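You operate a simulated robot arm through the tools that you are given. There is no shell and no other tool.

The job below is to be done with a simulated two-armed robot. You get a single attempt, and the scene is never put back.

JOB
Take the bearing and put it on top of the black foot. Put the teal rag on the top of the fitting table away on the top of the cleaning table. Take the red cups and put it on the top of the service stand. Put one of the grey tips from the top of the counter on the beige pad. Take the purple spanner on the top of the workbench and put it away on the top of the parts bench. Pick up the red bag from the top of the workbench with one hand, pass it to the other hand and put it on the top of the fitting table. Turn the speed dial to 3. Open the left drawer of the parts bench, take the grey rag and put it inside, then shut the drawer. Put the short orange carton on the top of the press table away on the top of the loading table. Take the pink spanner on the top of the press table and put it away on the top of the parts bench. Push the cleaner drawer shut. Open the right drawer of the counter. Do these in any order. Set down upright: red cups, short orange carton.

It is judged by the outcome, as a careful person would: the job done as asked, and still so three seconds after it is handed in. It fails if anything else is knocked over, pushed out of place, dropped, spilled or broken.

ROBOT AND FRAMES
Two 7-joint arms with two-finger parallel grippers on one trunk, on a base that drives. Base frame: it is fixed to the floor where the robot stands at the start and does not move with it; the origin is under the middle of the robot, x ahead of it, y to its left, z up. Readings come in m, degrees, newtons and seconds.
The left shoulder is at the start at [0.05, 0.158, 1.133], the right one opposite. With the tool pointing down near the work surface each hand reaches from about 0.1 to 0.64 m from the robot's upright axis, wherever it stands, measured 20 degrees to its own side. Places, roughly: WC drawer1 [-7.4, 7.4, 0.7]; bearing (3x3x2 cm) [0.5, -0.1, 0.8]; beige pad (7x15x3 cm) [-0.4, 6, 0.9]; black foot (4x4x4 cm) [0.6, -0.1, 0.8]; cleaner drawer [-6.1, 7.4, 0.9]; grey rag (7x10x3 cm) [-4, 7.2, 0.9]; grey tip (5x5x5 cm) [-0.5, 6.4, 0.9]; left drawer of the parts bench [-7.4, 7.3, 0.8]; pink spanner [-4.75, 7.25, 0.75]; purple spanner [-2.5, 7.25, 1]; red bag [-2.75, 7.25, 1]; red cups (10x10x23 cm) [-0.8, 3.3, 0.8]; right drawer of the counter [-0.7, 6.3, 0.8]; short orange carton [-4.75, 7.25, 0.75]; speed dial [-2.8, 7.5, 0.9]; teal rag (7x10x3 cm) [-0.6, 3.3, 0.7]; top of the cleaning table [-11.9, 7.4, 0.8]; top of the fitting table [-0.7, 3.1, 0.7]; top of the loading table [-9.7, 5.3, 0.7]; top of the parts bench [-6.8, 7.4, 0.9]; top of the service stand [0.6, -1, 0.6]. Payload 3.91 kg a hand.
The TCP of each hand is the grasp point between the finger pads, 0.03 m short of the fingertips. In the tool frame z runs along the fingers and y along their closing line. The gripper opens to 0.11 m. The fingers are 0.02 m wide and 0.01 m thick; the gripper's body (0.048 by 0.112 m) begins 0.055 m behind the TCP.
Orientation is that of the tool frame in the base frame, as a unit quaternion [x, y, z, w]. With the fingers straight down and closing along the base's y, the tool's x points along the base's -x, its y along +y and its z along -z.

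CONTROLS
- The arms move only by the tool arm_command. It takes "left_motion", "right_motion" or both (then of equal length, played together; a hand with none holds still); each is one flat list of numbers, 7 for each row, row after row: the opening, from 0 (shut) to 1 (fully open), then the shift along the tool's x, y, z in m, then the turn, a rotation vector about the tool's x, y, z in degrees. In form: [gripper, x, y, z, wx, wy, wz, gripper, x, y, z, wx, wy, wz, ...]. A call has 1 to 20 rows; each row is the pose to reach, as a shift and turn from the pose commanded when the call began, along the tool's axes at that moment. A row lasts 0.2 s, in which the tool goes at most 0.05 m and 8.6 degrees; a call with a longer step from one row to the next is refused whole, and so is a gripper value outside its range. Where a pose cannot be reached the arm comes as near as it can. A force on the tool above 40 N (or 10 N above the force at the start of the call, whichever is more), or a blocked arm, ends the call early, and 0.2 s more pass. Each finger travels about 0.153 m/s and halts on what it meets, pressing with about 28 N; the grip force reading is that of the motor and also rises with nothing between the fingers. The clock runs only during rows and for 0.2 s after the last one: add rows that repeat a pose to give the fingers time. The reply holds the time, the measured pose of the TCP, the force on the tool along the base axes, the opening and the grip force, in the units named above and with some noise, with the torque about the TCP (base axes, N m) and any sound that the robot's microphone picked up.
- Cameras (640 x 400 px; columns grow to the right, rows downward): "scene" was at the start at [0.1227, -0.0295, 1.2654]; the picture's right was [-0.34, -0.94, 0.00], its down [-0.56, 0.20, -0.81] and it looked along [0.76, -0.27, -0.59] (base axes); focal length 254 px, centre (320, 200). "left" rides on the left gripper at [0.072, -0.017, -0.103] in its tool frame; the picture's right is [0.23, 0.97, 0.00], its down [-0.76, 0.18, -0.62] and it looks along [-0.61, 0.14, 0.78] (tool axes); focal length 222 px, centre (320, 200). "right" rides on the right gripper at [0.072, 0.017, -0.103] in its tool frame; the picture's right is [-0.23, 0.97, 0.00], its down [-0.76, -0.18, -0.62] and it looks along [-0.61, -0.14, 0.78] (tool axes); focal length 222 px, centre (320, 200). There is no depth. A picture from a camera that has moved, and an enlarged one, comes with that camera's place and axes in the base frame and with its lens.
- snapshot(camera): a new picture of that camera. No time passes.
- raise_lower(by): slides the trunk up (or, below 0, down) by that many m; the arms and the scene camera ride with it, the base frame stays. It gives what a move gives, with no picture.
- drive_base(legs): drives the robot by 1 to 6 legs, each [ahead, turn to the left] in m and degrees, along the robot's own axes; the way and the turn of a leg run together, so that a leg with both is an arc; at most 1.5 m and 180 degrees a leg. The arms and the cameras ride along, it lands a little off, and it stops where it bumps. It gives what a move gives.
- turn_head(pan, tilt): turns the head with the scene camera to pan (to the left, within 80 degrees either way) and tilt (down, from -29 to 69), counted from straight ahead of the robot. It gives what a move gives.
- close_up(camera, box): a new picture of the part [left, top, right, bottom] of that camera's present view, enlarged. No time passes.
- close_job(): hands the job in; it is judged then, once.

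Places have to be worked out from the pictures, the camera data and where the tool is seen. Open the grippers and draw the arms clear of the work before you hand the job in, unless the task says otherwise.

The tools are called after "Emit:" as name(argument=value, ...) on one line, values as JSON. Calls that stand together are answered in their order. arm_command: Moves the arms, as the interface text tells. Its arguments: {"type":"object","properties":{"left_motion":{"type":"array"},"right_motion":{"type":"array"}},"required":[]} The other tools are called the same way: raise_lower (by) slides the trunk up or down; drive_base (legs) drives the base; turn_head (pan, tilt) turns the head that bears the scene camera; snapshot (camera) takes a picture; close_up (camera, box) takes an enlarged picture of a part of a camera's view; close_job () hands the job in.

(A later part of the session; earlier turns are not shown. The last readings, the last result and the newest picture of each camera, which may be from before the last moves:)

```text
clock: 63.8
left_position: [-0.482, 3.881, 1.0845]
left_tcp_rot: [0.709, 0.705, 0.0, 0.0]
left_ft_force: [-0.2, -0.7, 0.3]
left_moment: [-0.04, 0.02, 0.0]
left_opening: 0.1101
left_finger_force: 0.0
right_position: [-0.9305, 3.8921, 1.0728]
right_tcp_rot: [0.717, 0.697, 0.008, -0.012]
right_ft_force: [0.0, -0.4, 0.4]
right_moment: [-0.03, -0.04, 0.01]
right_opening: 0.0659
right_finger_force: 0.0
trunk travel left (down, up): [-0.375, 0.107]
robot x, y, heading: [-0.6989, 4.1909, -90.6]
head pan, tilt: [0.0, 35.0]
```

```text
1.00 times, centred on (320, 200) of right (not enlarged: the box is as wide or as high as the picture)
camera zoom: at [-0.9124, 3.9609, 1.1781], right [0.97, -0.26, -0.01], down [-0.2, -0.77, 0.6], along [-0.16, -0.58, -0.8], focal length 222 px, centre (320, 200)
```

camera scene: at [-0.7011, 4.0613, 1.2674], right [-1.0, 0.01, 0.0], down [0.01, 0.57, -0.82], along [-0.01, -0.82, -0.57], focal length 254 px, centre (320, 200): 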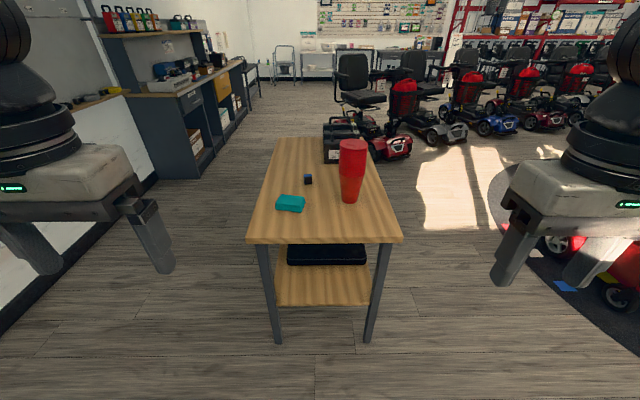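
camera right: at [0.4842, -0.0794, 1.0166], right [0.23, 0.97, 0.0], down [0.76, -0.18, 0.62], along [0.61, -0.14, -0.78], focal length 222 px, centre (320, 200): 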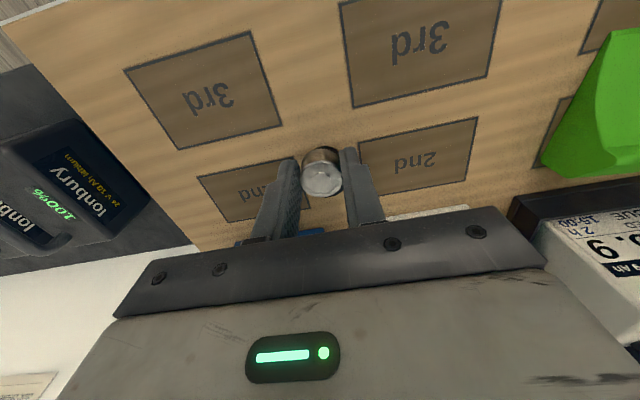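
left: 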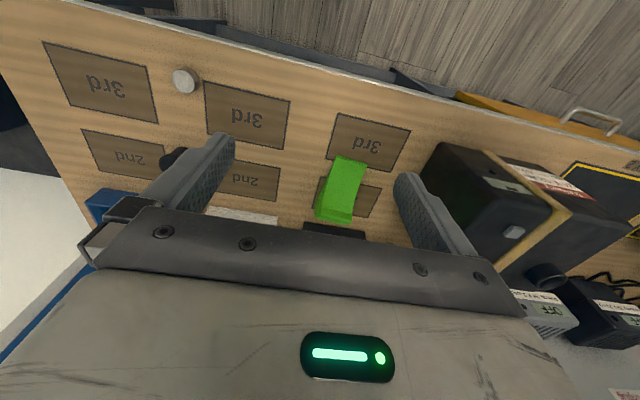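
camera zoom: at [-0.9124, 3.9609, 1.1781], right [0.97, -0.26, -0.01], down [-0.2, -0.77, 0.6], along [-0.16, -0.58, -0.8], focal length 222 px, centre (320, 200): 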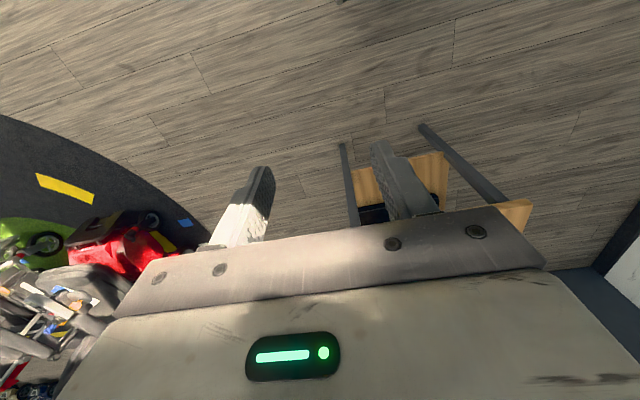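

The cups are a tapered stack about 9.5 cm wide at the rims, with the stack top near 0.95. I drive up close to the table with the hands staying above everything.

Emit:
drive_base(legs=[[0.3, 0]])

Emit:
turn_head(pan=0, tilt=50)

Emit:
snapshot(camera="scene")

Emit:
snapshot(camera="right")

Emit:
snapshot(camera="left")

```text
clock: 65.8
left_position: [-0.4856, 3.5811, 1.0848]
left_tcp_rot: [0.709, 0.705, 0.0, 0.0]
left_ft_force: [0.5, -0.4, 0.5]
left_moment: [0.02, 0.02, 0.0]
left_opening: 0.11
left_finger_force: 0.2
right_position: [-0.9335, 3.5897, 1.0713]
right_tcp_rot: [0.717, 0.697, 0.008, -0.012]
right_ft_force: [-0.6, -0.4, -0.2]
right_moment: [0.01, 0.01, 0.0]
right_opening: 0.0659
right_finger_force: 0.1
trunk travel left (down, up): [-0.375, 0.107]
robot x, y, heading: [-0.7041, 3.8886, -90.9]
head pan, tilt: [0.0, 35.0]
```

```text
clock: 66.6
left_position: [-0.4862, 3.5808, 1.0851]
left_tcp_rot: [0.708, 0.706, 0.0, 0.0]
left_ft_force: [0.2, 0.6, 0.1]
left_moment: [-0.02, 0.01, -0.02]
left_opening: 0.11
left_finger_force: 0.0
right_position: [-0.9349, 3.59, 1.0723]
right_tcp_rot: [0.718, 0.696, 0.009, -0.012]
right_ft_force: [1.0, 0.0, 0.2]
right_moment: [0.0, -0.01, 0.01]
right_opening: 0.0657
right_finger_force: 0.0
trunk travel left (down, up): [-0.375, 0.107]
robot x, y, heading: [-0.7051, 3.8905, -90.5]
head pan, tilt: [0.0, 50.0]
```

```text
taken
camera scene: at [-0.7041, 3.7713, 1.2457], right [-1.0, 0.01, 0.0], down [0.01, 0.77, -0.64], along [-0.01, -0.64, -0.77], focal length 254 px, centre (320, 200)
```

scene: 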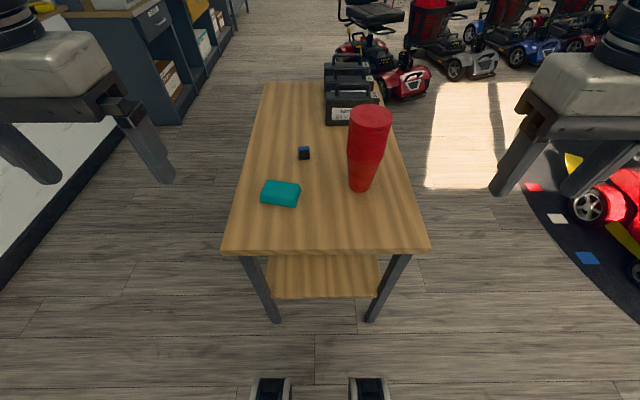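

```text
taken
camera right: at [-0.9156, 3.66, 1.1781], right [0.97, -0.26, -0.01], down [-0.2, -0.77, 0.6], along [-0.16, -0.58, -0.8], focal length 222 px, centre (320, 200)
```

right: 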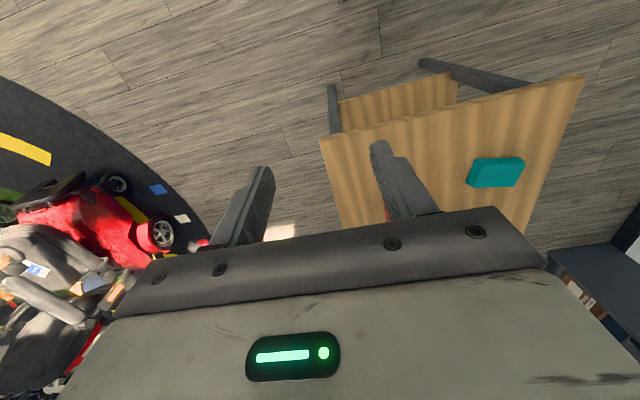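

```text
taken
camera left: at [-0.5014, 3.6534, 1.1888], right [0.97, 0.22, 0.0], down [0.17, -0.76, 0.62], along [0.14, -0.61, -0.78], focal length 222 px, centre (320, 200)
```

left: 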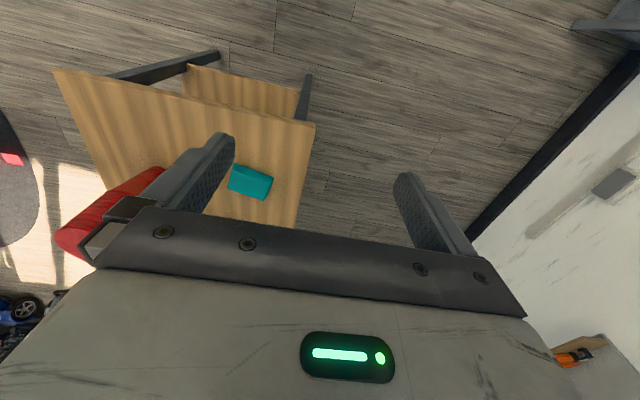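

The cups stand at about [-0.82, 3.29]. I close in another 6 cm, then bring the right hand over the stack with the gripper open, correcting the slight tilt left by the bump.

Emit:
drive_base(legs=[[0.06, 0]])

Emit:
arm_command(right_motion=[1, -0.035, 0.018, 0.005, 0, -0.4, -0.3, 1, -0.07, 0.036, 0.01, 0, -0.8, -0.6, 1, -0.105, 0.054, 0.01, -0.1, -1.2, -0.8, 1, -0.14, 0.072, 0.01, -0.2, -1.7, -1.1, 1, -0.175, 0.09, 0.01, -0.2, -1.7, -1.1, 1, -0.2, 0.105, 0.015, -0.2, -1.7, -1.1, 1, -0.2, 0.105, 0.015, -0.2, -1.7, -1.1])

Emit:
snapshot(camera="right")

Emit:
snapshot(camera="scene")

```text
clock: 67.6
left_position: [-0.4869, 3.5206, 1.0852]
left_tcp_rot: [0.709, 0.705, 0.0, 0.001]
left_ft_force: [0.4, 0.3, 0.6]
left_moment: [0.02, 0.04, 0.0]
left_opening: 0.11
left_finger_force: 0.1
right_position: [-0.9346, 3.5315, 1.0723]
right_tcp_rot: [0.718, 0.696, 0.009, -0.012]
right_ft_force: [0.8, -0.2, 0.0]
right_moment: [-0.01, 0.02, 0.01]
right_opening: 0.0662
right_finger_force: 0.0
trunk travel left (down, up): [-0.375, 0.107]
robot x, y, heading: [-0.7021, 3.8268, -90.7]
head pan, tilt: [0.0, 50.0]
```

```text
clock: 69.2
left_position: [-0.4877, 3.5205, 1.0849]
left_tcp_rot: [0.709, 0.705, 0.0, 0.001]
left_ft_force: [0.1, 0.3, -0.1]
left_moment: [-0.04, 0.01, 0.0]
left_opening: 0.1102
left_finger_force: 0.1
right_position: [-0.836, 3.3278, 1.0513]
right_tcp_rot: [0.711, 0.704, -0.001, 0.0]
right_ft_force: [-0.8, 0.2, 0.4]
right_moment: [-0.01, -0.02, 0.02]
right_opening: 0.1102
right_finger_force: 0.1
trunk travel left (down, up): [-0.375, 0.107]
robot x, y, heading: [-0.7023, 3.8277, -90.7]
head pan, tilt: [0.0, 50.0]
```

```text
taken
camera right: at [-0.8188, 3.4006, 1.1548], right [0.97, -0.24, 0.0], down [-0.18, -0.76, 0.62], along [-0.15, -0.61, -0.78], focal length 222 px, centre (320, 200)
```

right: 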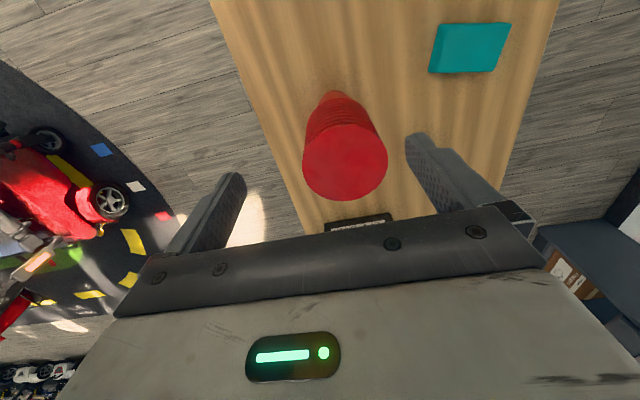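

```text
taken
camera scene: at [-0.7048, 3.7118, 1.2456], right [-1.0, 0.01, 0.0], down [0.01, 0.77, -0.64], along [-0.01, -0.64, -0.77], focal length 254 px, centre (320, 200)
```

scene: 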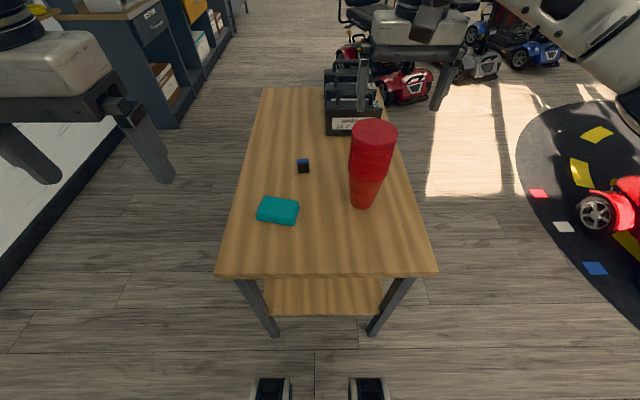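

The stack top is at about [-0.819, 3.281, 0.94]. I centre the open hand over it, tips still above the top, and check.

Emit:
arm_command(right_motion=[1, -0.02, 0.008, 0.02, 0, 0, 0, 1, -0.04, 0.015, 0.04, 0, 0, 0, 1, -0.047, 0.017, 0.06, 0, 0, 0, 1, -0.047, 0.017, 0.06, 0, 0, 0])

Emit:
snapshot(camera="right")

Emit:
close_up(camera="scene", box=[290, 40, 450, 240])

```text
clock: 70.2
left_position: [-0.4866, 3.5207, 1.084]
left_tcp_rot: [0.709, 0.705, 0.001, -0.001]
left_ft_force: [-0.1, -0.4, -0.3]
left_moment: [-0.06, 0.0, -0.02]
left_opening: 0.11
left_finger_force: 0.1
right_position: [-0.82, 3.2824, 0.9894]
right_tcp_rot: [0.711, 0.704, -0.001, 0.0]
right_ft_force: [0.4, -0.6, -1.1]
right_moment: [0.03, -0.01, 0.02]
right_opening: 0.1102
right_finger_force: 0.1
trunk travel left (down, up): [-0.375, 0.107]
robot x, y, heading: [-0.7031, 3.828, -90.6]
head pan, tilt: [0.0, 50.0]
```

```text
taken
camera right: at [-0.8027, 3.3536, 1.094], right [0.97, -0.24, 0.0], down [-0.18, -0.76, 0.62], along [-0.15, -0.61, -0.78], focal length 222 px, centre (320, 200)
```

right: 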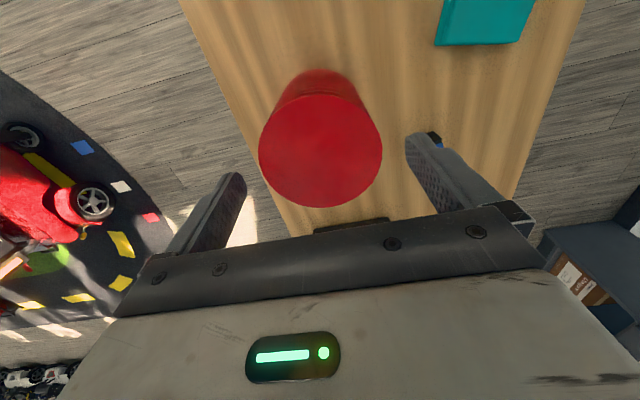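

```text
2.00 times, centred on (370, 140) of scene
camera zoom: at [-0.7047, 3.7118, 1.2456], right [-1.0, 0.01, 0.0], down [0.01, 0.77, -0.64], along [-0.01, -0.64, -0.77], focal length 508 px, centre (220, 320)
```

zoom: 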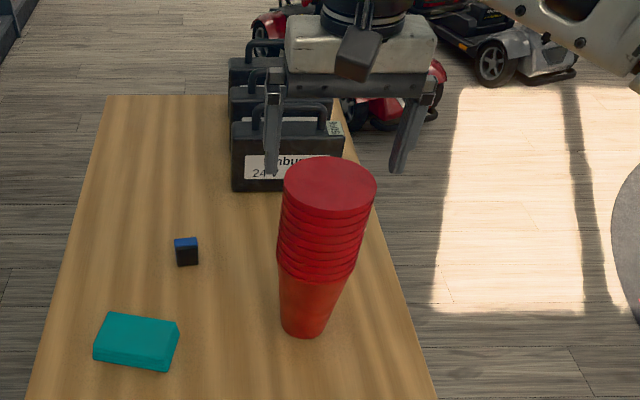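

The hand is centred on the stack within about 1–2 mm. I descend around the rims and close.

Emit:
arm_command(right_motion=[1, -0.002, -0.001, 0.02, 0, 0, 0, 1, -0.002, -0.001, 0.04, 0, 0, 0, 1, -0.002, -0.001, 0.06, 0, 0, 0, 1, -0.002, -0.001, 0.08, 0, 0, 0, 1, -0.002, -0.001, 0.085, 0, 0, 0, 0.85, -0.002, -0.001, 0.085, 0, 0, 0, 0.7, -0.002, -0.001, 0.085, 0, 0, 0, 0.6, -0.002, -0.001, 0.085, 0, 0, 0, 0.6, -0.002, -0.001, 0.085, 0, 0, 0])

Emit:
snapshot(camera="right")

Emit:
close_up(camera="scene", box=[290, 40, 450, 240])

```text
clock: 72.2
left_position: [-0.486, 3.5206, 1.0848]
left_tcp_rot: [0.709, 0.706, 0.001, 0.0]
left_ft_force: [-0.1, 0.3, 0.2]
left_moment: [0.03, -0.02, -0.01]
left_opening: 0.1099
left_finger_force: 0.1
right_position: [-0.8214, 3.2794, 0.9063]
right_tcp_rot: [0.711, 0.703, -0.001, -0.001]
right_ft_force: [-0.4, -0.9, 0.1]
right_moment: [-0.06, 0.03, -0.02]
right_opening: 0.0936
right_finger_force: 27.7
trunk travel left (down, up): [-0.375, 0.107]
robot x, y, heading: [-0.7032, 3.8313, -90.4]
head pan, tilt: [0.0, 50.0]
```

```text
taken
camera right: at [-0.804, 3.3521, 1.0095], right [0.97, -0.24, 0.0], down [-0.18, -0.76, 0.62], along [-0.15, -0.61, -0.78], focal length 222 px, centre (320, 200)
```

right: 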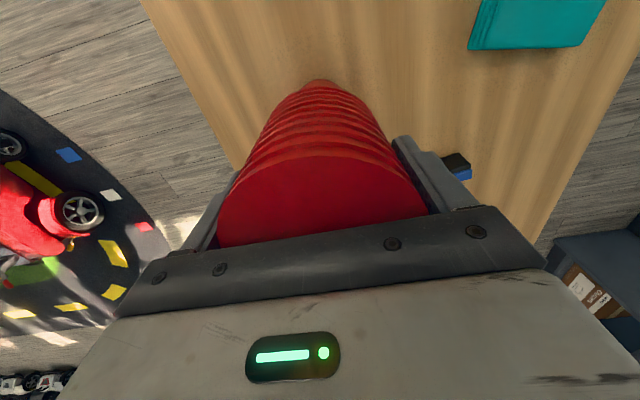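

```text
2.00 times, centred on (370, 140) of scene
camera zoom: at [-0.7047, 3.7117, 1.2456], right [-1.0, 0.01, 0.0], down [0.01, 0.77, -0.64], along [-0.01, -0.64, -0.77], focal length 508 px, centre (220, 320)
```

zoom: 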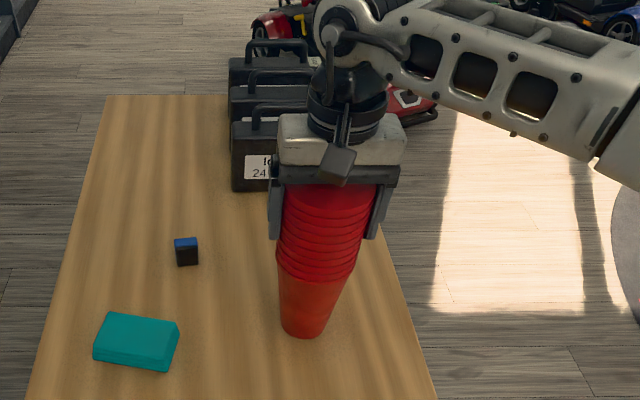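

The stack is held (opening 0.094, 28 N). I lift it straight up and draw it back toward the body.

Emit:
arm_command(right_motion=[0.6, 0, 0, -0.02, 0, 0, 0, 0.6, 0, 0, -0.05, 0, 0, 0, 0.6, 0, 0, -0.09, 0, 0, 0, 0.6, 0, 0, -0.13, 0, 0, 0, 0.6, 0.03, -0.01, -0.15, 0, 0, 0, 0.6, 0.07, -0.03, -0.16, 0, 0, 0, 0.6, 0.11, -0.05, -0.16, 0, 0, 0, 0.6, 0.15, -0.07, -0.16, 0, 0, 0, 0.6, 0.19, -0.09, -0.16, 0, 0, 0, 0.6, 0.23, -0.1, -0.16, 0, 0, 0])

Emit:
snapshot(camera="scene")

```text
clock: 74.4
left_position: [-0.4873, 3.5198, 1.0852]
left_tcp_rot: [0.709, 0.705, 0.0, 0.0]
left_ft_force: [-0.9, -0.3, -0.4]
left_moment: [-0.02, 0.04, 0.06]
left_opening: 0.11
left_finger_force: 0.0
right_position: [-0.9187, 3.5132, 1.0668]
right_tcp_rot: [0.711, 0.703, -0.001, 0.0]
right_ft_force: [-0.1, 0.7, -1.4]
right_moment: [-0.04, 0.02, 0.01]
right_opening: 0.0931
right_finger_force: 27.8
trunk travel left (down, up): [-0.375, 0.107]
robot x, y, heading: [-0.7049, 3.8301, -90.3]
head pan, tilt: [0.0, 50.0]
```

```text
taken
camera scene: at [-0.7049, 3.7121, 1.2457], right [-1.0, 0.01, 0.0], down [0.01, 0.77, -0.64], along [-0.01, -0.64, -0.77], focal length 254 px, centre (320, 200)
```

scene: 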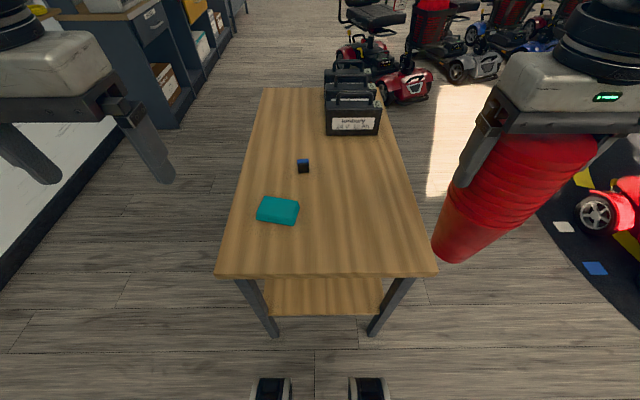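

The cups are held upright. I back away from the table and head round its corner toward the aisle, keeping the elbows off the bin shelf.

Emit:
drive_base(legs=[[-0.3, 0], [0, 90], [0.45, 0], [0, -75], [0.95, 0], [0, -19]])

Emit:
turn_head(pan=0, tilt=30)

Emit:
snapshot(camera="scene")

```text
clock: 91.4
left_position: [0.1747, 2.8767, 1.0848]
left_tcp_rot: [0.736, 0.677, 0.0, 0.0]
left_ft_force: [-0.7, -0.5, 0.0]
left_moment: [-0.01, -0.02, -0.01]
left_opening: 0.1102
left_finger_force: 0.1
right_position: [-0.257, 2.8993, 1.0669]
right_tcp_rot: [0.738, 0.675, -0.001, 0.0]
right_ft_force: [-0.4, 0.4, -0.4]
right_moment: [0.02, 0.02, 0.0]
right_opening: 0.0932
right_finger_force: 28.2
trunk travel left (down, up): [-0.375, 0.107]
robot x, y, heading: [-0.016, 3.1992, -95.0]
head pan, tilt: [0.0, 50.0]
```

```text
clock: 92.2
left_position: [0.1752, 2.8755, 1.0849]
left_tcp_rot: [0.735, 0.678, 0.0, 0.001]
left_ft_force: [-0.2, -0.2, -1.0]
left_moment: [-0.01, 0.0, -0.01]
left_opening: 0.1101
left_finger_force: 0.1
right_position: [-0.2577, 2.8994, 1.0657]
right_tcp_rot: [0.737, 0.676, -0.001, 0.0]
right_ft_force: [-0.8, 0.0, -1.1]
right_moment: [0.0, 0.01, 0.02]
right_opening: 0.0933
right_finger_force: 28.1
trunk travel left (down, up): [-0.375, 0.107]
robot x, y, heading: [-0.0171, 3.2021, -95.3]
head pan, tilt: [0.0, 30.0]
```

```text
taken
camera scene: at [-0.0296, 3.0695, 1.2751], right [-1.0, 0.09, 0.0], down [0.04, 0.5, -0.87], along [-0.07, -0.86, -0.5], focal length 254 px, centre (320, 200)
```

scene: 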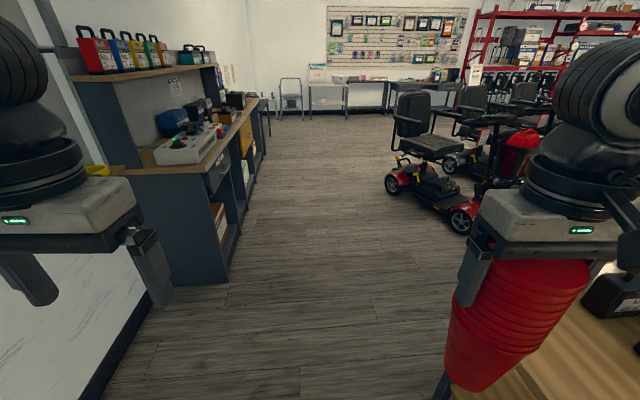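

The aisle ahead is clear, with scooters staying beyond x = -1. I drive down to the service stand and turn to face it.

Emit:
drive_base(legs=[[1.5, 0], [0, 5.3], [1.5, 0], [1.35, 0], [0, 90]])

Emit:
turn_head(pan=0, tilt=45)

Emit:
snapshot(camera="scene")

```text
clock: 117.3
left_position: [0.1954, -0.912, 1.0847]
left_tcp_rot: [-0.001, 1.0, 0.0, 0.0]
left_ft_force: [0.2, 0.8, 0.5]
left_moment: [-0.01, 0.01, 0.02]
left_opening: 0.1102
left_finger_force: 0.0
right_position: [0.2082, -1.3427, 1.0659]
right_tcp_rot: [0.001, 1.0, -0.001, 0.0]
right_ft_force: [0.3, -0.3, -0.9]
right_moment: [0.01, 0.02, 0.01]
right_opening: 0.0937
right_finger_force: 28.1
trunk travel left (down, up): [-0.375, 0.107]
robot x, y, heading: [-0.1124, -1.13, -0.2]
head pan, tilt: [0.0, 30.0]
```

```text
clock: 118.0
left_position: [0.1956, -0.9101, 1.0845]
left_tcp_rot: [-0.002, 1.0, 0.001, 0.0]
left_ft_force: [-0.6, 0.5, -0.3]
left_moment: [0.01, -0.02, 0.01]
left_opening: 0.1101
left_finger_force: 0.0
right_position: [0.2083, -1.3425, 1.0654]
right_tcp_rot: [0.001, 1.0, -0.001, 0.001]
right_ft_force: [0.0, -0.4, -0.7]
right_moment: [-0.02, -0.01, 0.0]
right_opening: 0.0935
right_finger_force: 28.1
trunk travel left (down, up): [-0.375, 0.107]
robot x, y, heading: [-0.1089, -1.1291, -0.1]
head pan, tilt: [0.0, 45.0]
```

```text
taken
camera scene: at [0.0104, -1.1311, 1.2526], right [0.0, -1.0, 0.0], down [-0.71, 0.0, -0.71], along [0.71, 0.0, -0.71], focal length 254 px, centre (320, 200)
```

scene: 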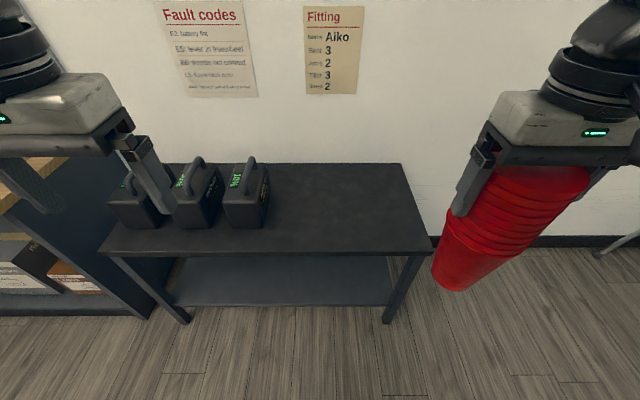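

The stand top spans x 0.44–0.88, y -1.47 to -0.47, with its right third free. I drive 0.2 m closer and swing the cups over the free area near [0.62, -1.24].

Emit:
drive_base(legs=[[0.2, 0]])

Emit:
arm_command(right_motion=[0.6, -0.03, 0.02, 0.02, 0, 0, 0, 0.6, -0.06, 0.04, 0.04, 0, 0, 0, 0.6, -0.09, 0.06, 0.06, 0, 0, 0, 0.6, -0.12, 0.08, 0.08, 0, 0, 0, 0.6, -0.15, 0.1, 0.1, 0, 0, 0, 0.6, -0.18, 0.11, 0.12, 0, 0, 0, 0.6, -0.21, 0.11, 0.14, 0, 0, 0, 0.6, -0.21, 0.11, 0.17, 0, 0, 0, 0.6, -0.21, 0.11, 0.2, 0, 0, 0, 0.6, -0.21, 0.11, 0.22, 0, 0, 0])

Emit:
snapshot(camera="scene")

```text
clock: 119.6
left_position: [0.3953, -0.9119, 1.0843]
left_tcp_rot: [-0.001, 1.0, 0.0, 0.0]
left_ft_force: [-0.8, 1.2, 0.1]
left_moment: [0.0, 0.0, 0.01]
left_opening: 0.1103
left_finger_force: 0.1
right_position: [0.4071, -1.3441, 1.0667]
right_tcp_rot: [0.002, 1.0, -0.001, 0.0]
right_ft_force: [1.1, -0.2, -1.5]
right_moment: [0.01, 0.03, -0.01]
right_opening: 0.0932
right_finger_force: 28.2
trunk travel left (down, up): [-0.375, 0.107]
robot x, y, heading: [0.086, -1.1292, -0.3]
head pan, tilt: [0.0, 45.0]
```

```text
clock: 121.8
left_position: [0.3944, -0.9116, 1.0838]
left_tcp_rot: [0.0, 1.0, -0.001, 0.0]
left_ft_force: [0.0, -0.3, -0.1]
left_moment: [0.0, 0.02, 0.03]
left_opening: 0.1098
left_finger_force: 0.0
right_position: [0.6174, -1.2347, 0.8434]
right_tcp_rot: [0.003, 1.0, -0.001, 0.0]
right_ft_force: [0.5, -0.4, -1.0]
right_moment: [-0.01, -0.02, 0.01]
right_opening: 0.0935
right_finger_force: 28.0
trunk travel left (down, up): [-0.375, 0.107]
robot x, y, heading: [0.0906, -1.1313, -0.3]
head pan, tilt: [0.0, 45.0]
```

```text
taken
camera scene: at [0.2095, -1.1318, 1.2525], right [0.0, -1.0, 0.0], down [-0.71, 0.0, -0.71], along [0.71, 0.0, -0.71], focal length 254 px, centre (320, 200)
```

scene: 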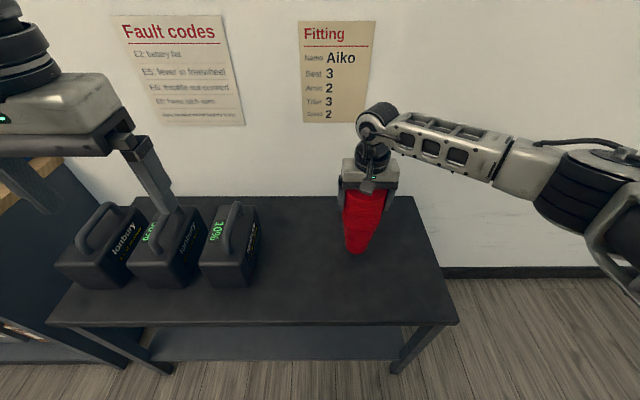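

The cups hover over the free area, bottom about 4–5 cm above the stand. I lower gently until contact.

Emit:
arm_command(right_motion=[0.6, 0, 0, 0.015, 0, 0, 0, 0.6, 0, 0, 0.03, 0, 0, 0, 0.6, 0, 0, 0.035, 0, 0, 0, 0.6, 0, 0, 0.039, 0, 0, 0, 0.6, 0, 0, 0.042, 0, 0, 0])

Emit:
close_up(camera="scene", box=[300, 150, 420, 290])

```text
clock: 123.0
left_position: [0.3934, -0.9126, 1.0843]
left_tcp_rot: [-0.002, 1.0, -0.001, 0.001]
left_ft_force: [0.2, -0.1, 0.2]
left_moment: [-0.02, 0.03, 0.0]
left_opening: 0.11
left_finger_force: 0.0
right_position: [0.6169, -1.2345, 0.8068]
right_tcp_rot: [0.002, 1.0, -0.001, 0.002]
right_ft_force: [-1.7, -2.1, 8.2]
right_moment: [-0.13, 0.24, 0.03]
right_opening: 0.0933
right_finger_force: 28.0
trunk travel left (down, up): [-0.375, 0.107]
robot x, y, heading: [0.0895, -1.1311, -0.3]
head pan, tilt: [0.0, 45.0]
```

```text
2.86 times, centred on (360, 220) of scene
camera zoom: at [0.2085, -1.1318, 1.2529], right [0.0, -1.0, 0.0], down [-0.71, 0.0, -0.71], along [0.71, 0.0, -0.71], focal length 725 px, centre (206, 143)
```

zoom: 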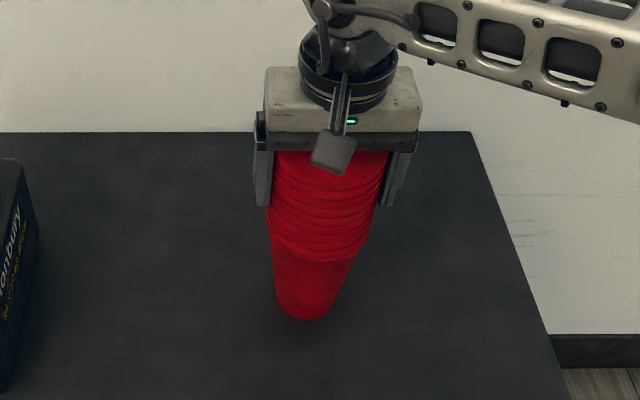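

Contact at 8 N. I ease off, open the gripper fully, and lift straight up clear of the stack.

Emit:
arm_command(right_motion=[0.6, 0, 0, -0.001, 0, 0, 0, 0.85, 0, 0, -0.001, 0, 0, 0, 1, 0, 0, -0.001, 0, 0, 0, 1, 0, 0, -0.001, 0, 0, 0, 1, 0, 0, -0.02, 0, 0, 0, 1, 0, 0, -0.05, 0, 0, 0, 1, 0, 0, -0.09, 0, 0, 0, 1, 0, 0, -0.13, 0, 0, 0, 1, 0, 0, -0.17, 0, 0, 0, 1, 0.03, 0, -0.2, 0, 0, 0, 1, 0.07, 0, -0.22, 0, 0, 0])

Emit:
snapshot(camera="scene")

```text
clock: 125.4
left_position: [0.394, -0.9117, 1.0851]
left_tcp_rot: [0.0, 1.0, 0.0, 0.001]
left_ft_force: [0.2, -0.4, 0.9]
left_moment: [0.03, -0.02, 0.01]
left_opening: 0.1103
left_finger_force: 0.0
right_position: [0.5458, -1.233, 1.0231]
right_tcp_rot: [0.001, 1.0, -0.001, 0.001]
right_ft_force: [-0.1, -0.2, -0.1]
right_moment: [-0.02, -0.02, -0.01]
right_opening: 0.1101
right_finger_force: 0.0
trunk travel left (down, up): [-0.375, 0.107]
robot x, y, heading: [0.0883, -1.1327, 0.0]
head pan, tilt: [0.0, 45.0]
```

```text
taken
camera scene: at [0.209, -1.1318, 1.2526], right [0.0, -1.0, 0.0], down [-0.71, 0.0, -0.71], along [0.71, 0.0, -0.71], focal length 254 px, centre (320, 200)
```

scene: 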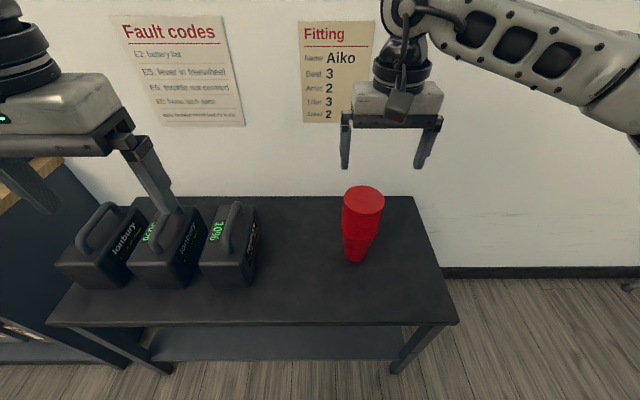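

The cups stand upright and clear. I tuck the right arm and drive back up the aisle toward the counter.

Emit:
arm_command(right_motion=[1, 0.04, -0.01, -0.02, 0, 0, 0, 1, 0.08, -0.02, -0.04, 0, 0, 0, 1, 0.12, -0.02, -0.05, 0, 0, 0, 1, 0.15, -0.02, -0.06, 0, 0, 0])

Emit:
drive_base(legs=[[-0.25, 0], [0, 88], [1.5, 0], [1.5, 0], [1.33, 0], [0, 17]])

Emit:
turn_head(pan=0, tilt=20)

Emit:
snapshot(camera="scene")

```text
clock: 126.4
left_position: [0.3947, -0.9109, 1.0841]
left_tcp_rot: [-0.001, 1.0, 0.0, -0.001]
left_ft_force: [0.8, -0.2, -0.2]
left_moment: [-0.01, -0.02, 0.0]
left_opening: 0.1099
left_finger_force: 0.0
right_position: [0.3967, -1.2529, 1.0834]
right_tcp_rot: [0.002, 1.0, -0.001, 0.001]
right_ft_force: [0.9, -1.0, -0.6]
right_moment: [-0.01, 0.03, -0.02]
right_opening: 0.1098
right_finger_force: 0.1
trunk travel left (down, up): [-0.375, 0.107]
robot x, y, heading: [0.0897, -1.134, -0.1]
head pan, tilt: [0.0, 45.0]
```

```text
clock: 153.3
left_position: [-0.2578, 3.4528, 1.0832]
left_tcp_rot: [0.79, -0.612, 0.001, -0.001]
left_ft_force: [0.5, 0.1, -0.1]
left_moment: [-0.02, -0.03, -0.01]
left_opening: 0.1102
left_finger_force: 0.1
right_position: [0.073, 3.5399, 1.0828]
right_tcp_rot: [0.789, -0.614, 0.0, -0.002]
right_ft_force: [-0.2, 0.2, -0.7]
right_moment: [-0.02, -0.03, 0.03]
right_opening: 0.1098
right_finger_force: 0.0
trunk travel left (down, up): [-0.375, 0.107]
robot x, y, heading: [0.0342, 3.2134, 104.0]
head pan, tilt: [0.0, 45.0]
```

```text
clock: 154.2
left_position: [-0.2576, 3.4528, 1.0843]
left_tcp_rot: [0.79, -0.613, 0.0, 0.001]
left_ft_force: [-0.6, 0.1, -0.4]
left_moment: [0.02, 0.01, 0.02]
left_opening: 0.1101
left_finger_force: 0.0
right_position: [0.0728, 3.5408, 1.0844]
right_tcp_rot: [0.79, -0.614, 0.0, -0.001]
right_ft_force: [-0.1, -0.7, -1.0]
right_moment: [0.0, 0.0, 0.01]
right_opening: 0.1101
right_finger_force: 0.1
trunk travel left (down, up): [-0.375, 0.107]
robot x, y, heading: [0.0305, 3.2079, 104.5]
head pan, tilt: [0.0, 20.0]
```

```text
taken
camera scene: at [-0.0006, 3.3392, 1.2911], right [0.97, 0.25, 0.0], down [0.08, -0.33, -0.94], along [-0.23, 0.91, -0.34], focal length 254 px, centre (320, 200)
```

scene: 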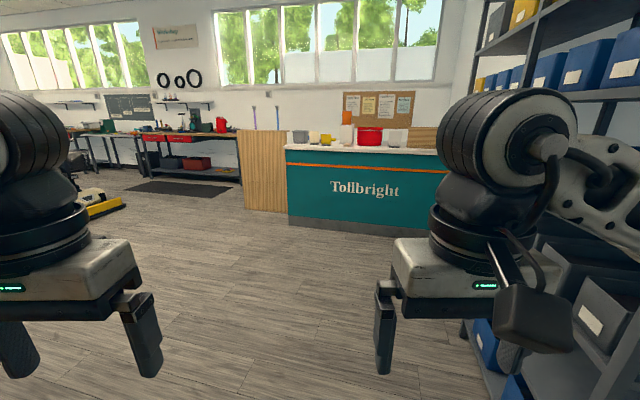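

The counter's wooden side panel ends near x = -1.8; the way behind it seems to lead past its left end. I drive round toward there and look.

Emit:
drive_base(legs=[[1.0, 0], [0, 30], [1.4, 0]])

Emit:
snapshot(camera="scene")

Emit:
turn_head(pan=-40, tilt=20)

Emit:
snapshot(camera="scene")

```text
clock: 167.4
left_position: [-1.5571, 5.2322, 1.0848]
left_tcp_rot: [0.923, -0.384, -0.001, 0.0]
left_ft_force: [0.0, -0.4, 0.2]
left_moment: [0.0, 0.0, 0.01]
left_opening: 0.1101
left_finger_force: 0.1
right_position: [-1.3163, 5.4753, 1.0837]
right_tcp_rot: [0.922, -0.386, 0.0, -0.001]
right_ft_force: [-0.3, 0.1, 0.1]
right_moment: [0.01, 0.0, 0.0]
right_opening: 0.1099
right_finger_force: 0.1
trunk travel left (down, up): [-0.375, 0.107]
robot x, y, heading: [-1.1853, 5.1726, 134.5]
head pan, tilt: [0.0, 20.0]
```

```text
taken
camera scene: at [-1.2778, 5.2636, 1.2912], right [0.71, 0.7, 0.0], down [0.24, -0.24, -0.94], along [-0.66, 0.67, -0.34], focal length 254 px, centre (320, 200)
```

scene: 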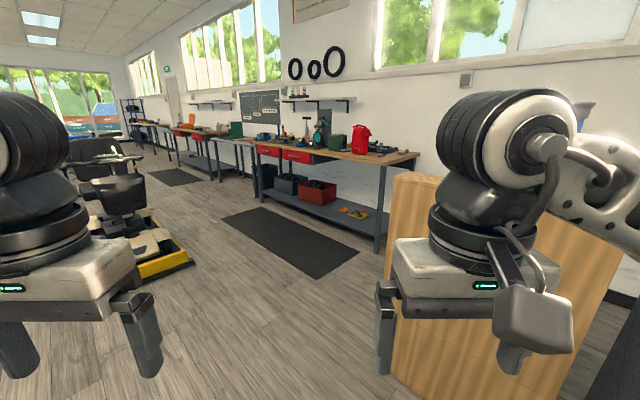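

```text
clock: 168.5
left_position: [-1.5566, 5.2332, 1.0842]
left_tcp_rot: [0.924, -0.383, 0.0, 0.001]
left_ft_force: [0.0, 0.0, -0.3]
left_moment: [0.03, -0.01, 0.0]
left_opening: 0.1102
left_finger_force: 0.0
right_position: [-1.3154, 5.4752, 1.0835]
right_tcp_rot: [0.922, -0.386, 0.0, -0.001]
right_ft_force: [0.3, -0.1, -0.2]
right_moment: [-0.01, 0.0, -0.03]
right_opening: 0.11
right_finger_force: 0.0
trunk travel left (down, up): [-0.375, 0.107]
robot x, y, heading: [-1.1842, 5.1733, 134.5]
head pan, tilt: [-40.0, 20.0]
```

```text
taken
camera scene: at [-1.2199, 5.29, 1.2912], right [1.0, 0.08, 0.0], down [0.03, -0.34, -0.94], along [-0.08, 0.94, -0.34], focal length 254 px, centre (320, 200)
```

scene: 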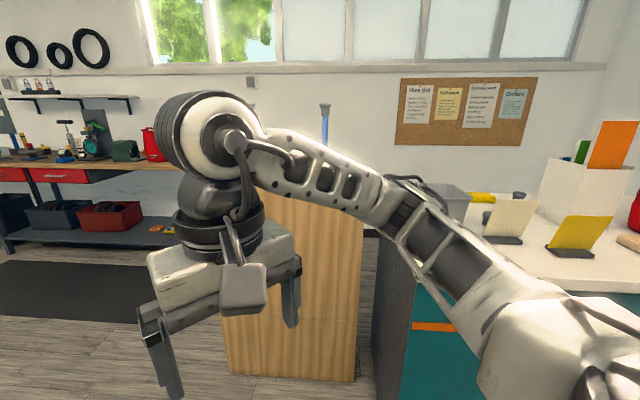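

The workbench is ahead on the left and the counter's working side is reached round the panel's left end (about x = -1.6). I drive around it and look behind the counter.

Emit:
drive_base(legs=[[1.25, 0], [0, -72], [0.6, 0]])

Emit:
turn_head(pan=-45, tilt=30)

Emit:
snapshot(camera="scene")

Emit:
turn_head(pan=20, tilt=30)

Emit:
snapshot(camera="scene")

```text
clock: 178.9
left_position: [-2.0926, 6.4581, 1.0844]
left_tcp_rot: [-0.521, 0.853, -0.001, 0.002]
left_ft_force: [0.8, 1.1, -0.3]
left_moment: [0.01, 0.01, 0.01]
left_opening: 0.1099
left_finger_force: 0.0
right_position: [-1.788, 6.3052, 1.0841]
right_tcp_rot: [-0.519, 0.855, -0.002, 0.0]
right_ft_force: [-0.5, 0.0, -0.2]
right_moment: [0.03, 0.03, 0.01]
right_opening: 0.1099
right_finger_force: 0.1
trunk travel left (down, up): [-0.375, 0.107]
robot x, y, heading: [-2.0424, 6.0897, 62.1]
head pan, tilt: [-40.0, 20.0]
stopped in leg 3: the robot was blocked; the commanded pose is now the measured one
```

```text
clock: 179.6
left_position: [-2.0926, 6.4587, 1.085]
left_tcp_rot: [-0.521, 0.854, 0.0, 0.001]
left_ft_force: [-0.8, -0.2, 0.3]
left_moment: [0.0, 0.01, -0.01]
left_opening: 0.1099
left_finger_force: 0.0
right_position: [-1.7882, 6.3062, 1.084]
right_tcp_rot: [-0.519, 0.855, 0.0, 0.0]
right_ft_force: [-0.2, 0.7, 0.2]
right_moment: [0.03, 0.02, -0.02]
right_opening: 0.1099
right_finger_force: 0.0
trunk travel left (down, up): [-0.375, 0.107]
robot x, y, heading: [-2.0399, 6.088, 62.0]
head pan, tilt: [-45.0, 30.0]
```

```text
taken
camera scene: at [-1.9371, 6.1498, 1.2752], right [0.29, -0.96, 0.0], down [-0.48, -0.15, -0.87], along [0.83, 0.25, -0.5], focal length 254 px, centre (320, 200)
```

scene: 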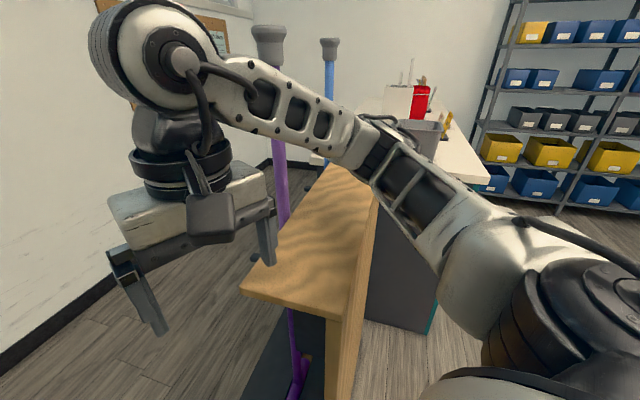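

```text
clock: 181.0
left_position: [-2.0941, 6.4587, 1.0842]
left_tcp_rot: [-0.521, 0.854, 0.0, 0.001]
left_ft_force: [0.4, -0.2, -0.1]
left_moment: [0.0, 0.01, -0.01]
left_opening: 0.11
left_finger_force: 0.1
right_position: [-1.7889, 6.3048, 1.0831]
right_tcp_rot: [-0.519, 0.855, -0.001, 0.0]
right_ft_force: [0.1, -0.7, -0.5]
right_moment: [-0.01, -0.01, -0.03]
right_opening: 0.1099
right_finger_force: 0.0
trunk travel left (down, up): [-0.375, 0.107]
robot x, y, heading: [-2.0388, 6.088, 61.9]
head pan, tilt: [20.0, 30.0]
```

```text
taken
camera scene: at [-2.011, 6.2127, 1.2752], right [0.99, -0.14, 0.0], down [-0.07, -0.5, -0.87], along [0.12, 0.86, -0.5], focal length 254 px, centre (320, 200)
```

scene: 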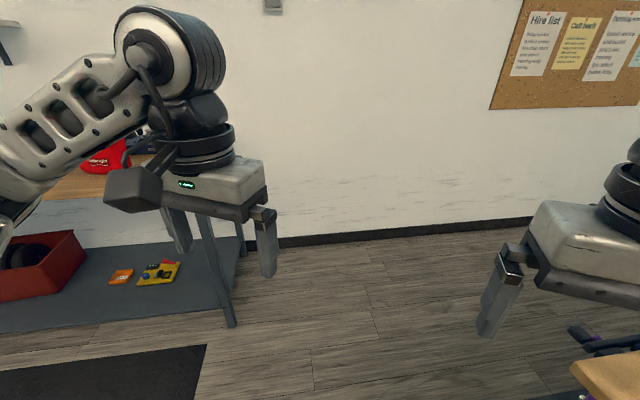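

The base's front corner touched the left end of the wood-topped stand beside the counter. I back off and take a wider line past the workbench corner into the aisle behind the counter.

Emit:
drive_base(legs=[[-0.25, 0], [0, 28], [0.81, 0], [0, -61]])

Emit:
turn_head(pan=-20, tilt=30)

Emit:
snapshot(camera="scene")

```text
clock: 190.8
left_position: [-2.0016, 7.0205, 1.085]
left_tcp_rot: [-0.257, 0.966, -0.001, 0.0]
left_ft_force: [-0.4, -1.0, 0.0]
left_moment: [-0.01, 0.0, 0.01]
left_opening: 0.1103
left_finger_force: 0.1
right_position: [-1.8293, 6.7251, 1.0843]
right_tcp_rot: [-0.255, 0.967, 0.0, 0.001]
right_ft_force: [0.2, 0.3, 0.2]
right_moment: [0.02, 0.04, 0.0]
right_opening: 0.11
right_finger_force: 0.1
trunk travel left (down, up): [-0.375, 0.107]
robot x, y, heading: [-2.1617, 6.6796, 29.3]
head pan, tilt: [20.0, 30.0]
```

```text
clock: 191.9
left_position: [-2.0002, 7.0197, 1.0853]
left_tcp_rot: [-0.257, 0.966, 0.0, 0.0]
left_ft_force: [0.3, -0.5, 0.4]
left_moment: [0.0, 0.02, 0.01]
left_opening: 0.1098
left_finger_force: 0.0
right_position: [-1.8291, 6.7239, 1.0838]
right_tcp_rot: [-0.254, 0.967, -0.001, 0.001]
right_ft_force: [0.5, -0.6, -0.2]
right_moment: [-0.03, 0.01, 0.01]
right_opening: 0.1103
right_finger_force: 0.0
trunk travel left (down, up): [-0.375, 0.107]
robot x, y, heading: [-2.1592, 6.6834, 29.1]
head pan, tilt: [-20.0, 30.0]
```

```text
taken
camera scene: at [-2.0364, 6.7149, 1.2751], right [0.16, -0.99, 0.0], down [-0.49, -0.08, -0.87], along [0.86, 0.14, -0.5], focal length 254 px, centre (320, 200)
```

scene: 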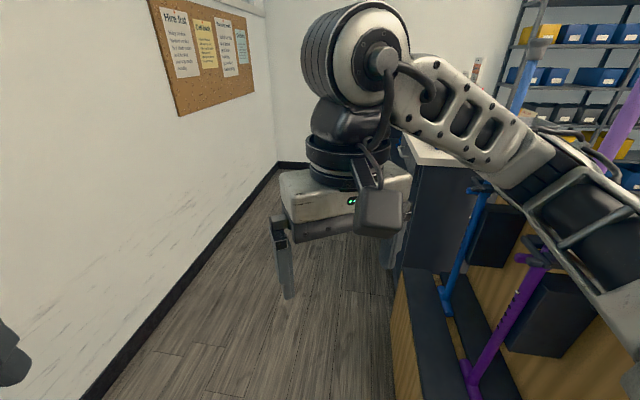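

The aisle behind the counter is open. I drive in along y≈7.05 and turn to face the counter's back.

Emit:
drive_base(legs=[[0.75, 0], [0, -29], [0.95, 0], [0, -90]])

Emit:
turn_head(pan=0, tilt=40)

Emit:
snapshot(camera="scene")

```text
clock: 205.8
left_position: [-0.3306, 6.7322, 1.0852]
left_tcp_rot: [0.708, 0.706, 0.0, 0.001]
left_ft_force: [0.0, 0.3, -0.5]
left_moment: [-0.01, 0.02, -0.01]
left_opening: 0.1103
left_finger_force: 0.0
right_position: [-0.6718, 6.7307, 1.0841]
right_tcp_rot: [0.71, 0.704, -0.001, 0.0]
right_ft_force: [-0.5, -0.3, -0.1]
right_moment: [-0.06, 0.01, 0.0]
right_opening: 0.1099
right_finger_force: 0.0
trunk travel left (down, up): [-0.375, 0.107]
robot x, y, heading: [-0.5465, 7.0413, -90.7]
head pan, tilt: [-20.0, 30.0]
```

```text
clock: 206.7
left_position: [-0.3308, 6.7309, 1.0848]
left_tcp_rot: [0.708, 0.706, -0.002, -0.001]
left_ft_force: [0.2, -0.3, 0.3]
left_moment: [0.02, -0.01, -0.04]
left_opening: 0.11
left_finger_force: 0.1
right_position: [-0.672, 6.7307, 1.0845]
right_tcp_rot: [0.709, 0.705, 0.0, 0.0]
right_ft_force: [0.3, -0.2, 0.2]
right_moment: [-0.03, -0.04, 0.01]
right_opening: 0.1101
right_finger_force: 0.0
trunk travel left (down, up): [-0.375, 0.107]
robot x, y, heading: [-0.5445, 7.0368, -91.1]
head pan, tilt: [0.0, 40.0]
```

```text
taken
camera scene: at [-0.5462, 6.9144, 1.2598], right [-1.0, 0.01, 0.0], down [0.01, 0.64, -0.77], along [-0.01, -0.77, -0.64], focal length 254 px, centre (320, 200)
```

scene: 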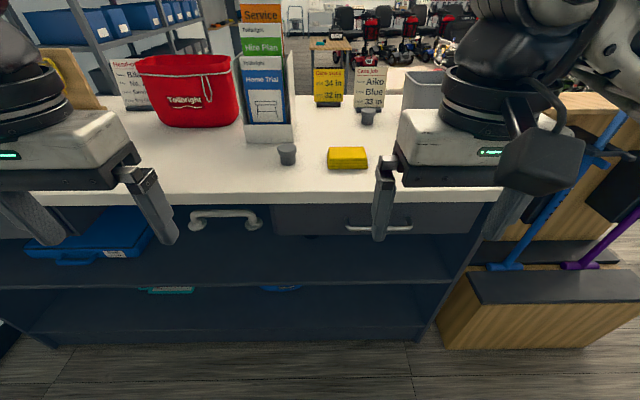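

I see the counter's two drawers with handles, two grey tips and a yellow block. I enlarge the top to find the beige pad.

Emit:
close_up(camera="scene", box=[100, 60, 420, 200])

Emit:
close_up(camera="scene", box=[170, 180, 520, 350])

Emit:
snapshot(camera="left")

Emit:
snapshot(camera="right")

```text
2.00 times, centred on (260, 130) of scene
camera zoom: at [-0.5462, 6.9144, 1.2598], right [-1.0, 0.01, 0.0], down [0.01, 0.64, -0.77], along [-0.01, -0.77, -0.64], focal length 508 px, centre (440, 340)
```

zoom: 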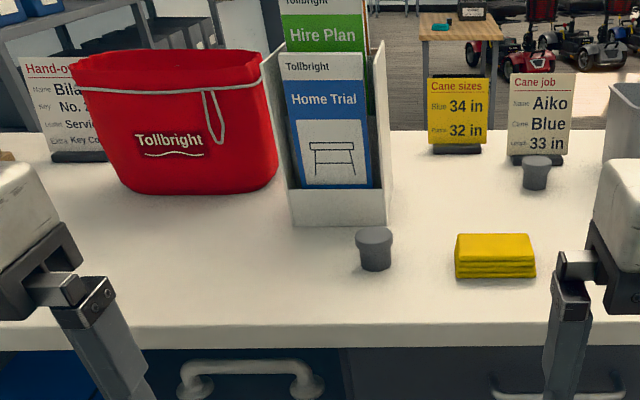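

```text
1.83 times, centred on (345, 265) of scene
camera zoom: at [-0.5462, 6.9144, 1.2598], right [-1.0, 0.01, 0.0], down [0.01, 0.64, -0.77], along [-0.01, -0.77, -0.64], focal length 464 px, centre (274, 81)
```

zoom: 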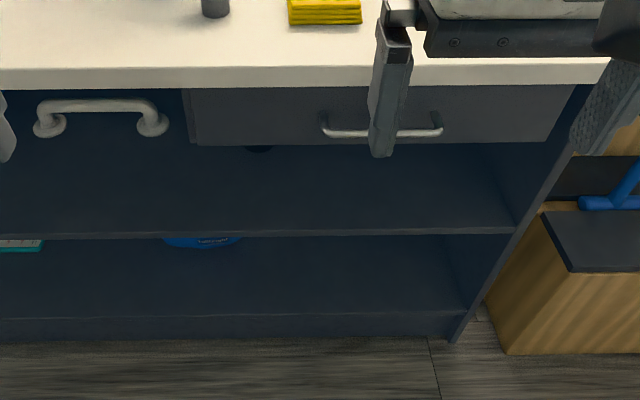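

```text
taken
camera left: at [-0.346, 6.8051, 1.1889], right [0.97, 0.23, 0.0], down [0.18, -0.76, 0.62], along [0.14, -0.61, -0.78], focal length 222 px, centre (320, 200)
```

left: 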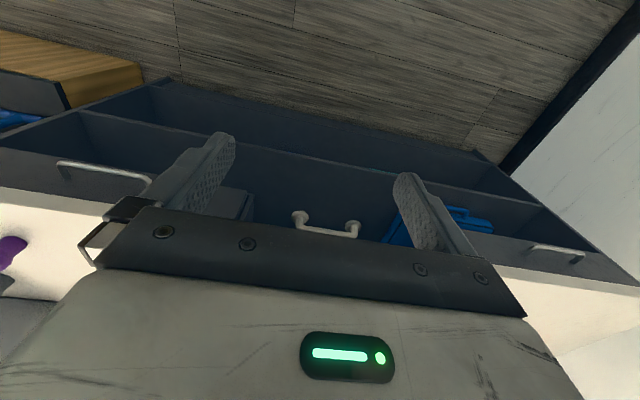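

```text
taken
camera right: at [-0.655, 6.8031, 1.1877], right [0.97, -0.23, 0.0], down [-0.18, -0.76, 0.62], along [-0.15, -0.61, -0.78], focal length 222 px, centre (320, 200)
```

right: 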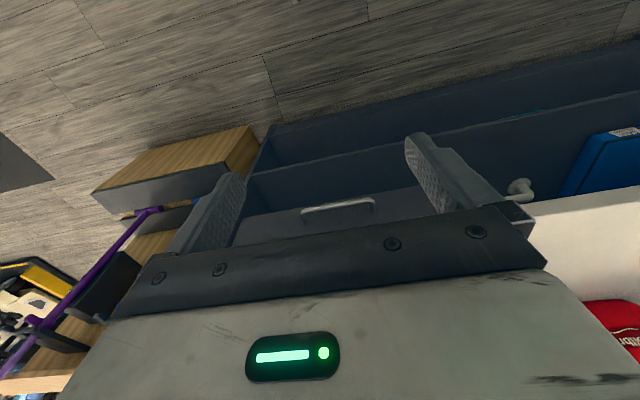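

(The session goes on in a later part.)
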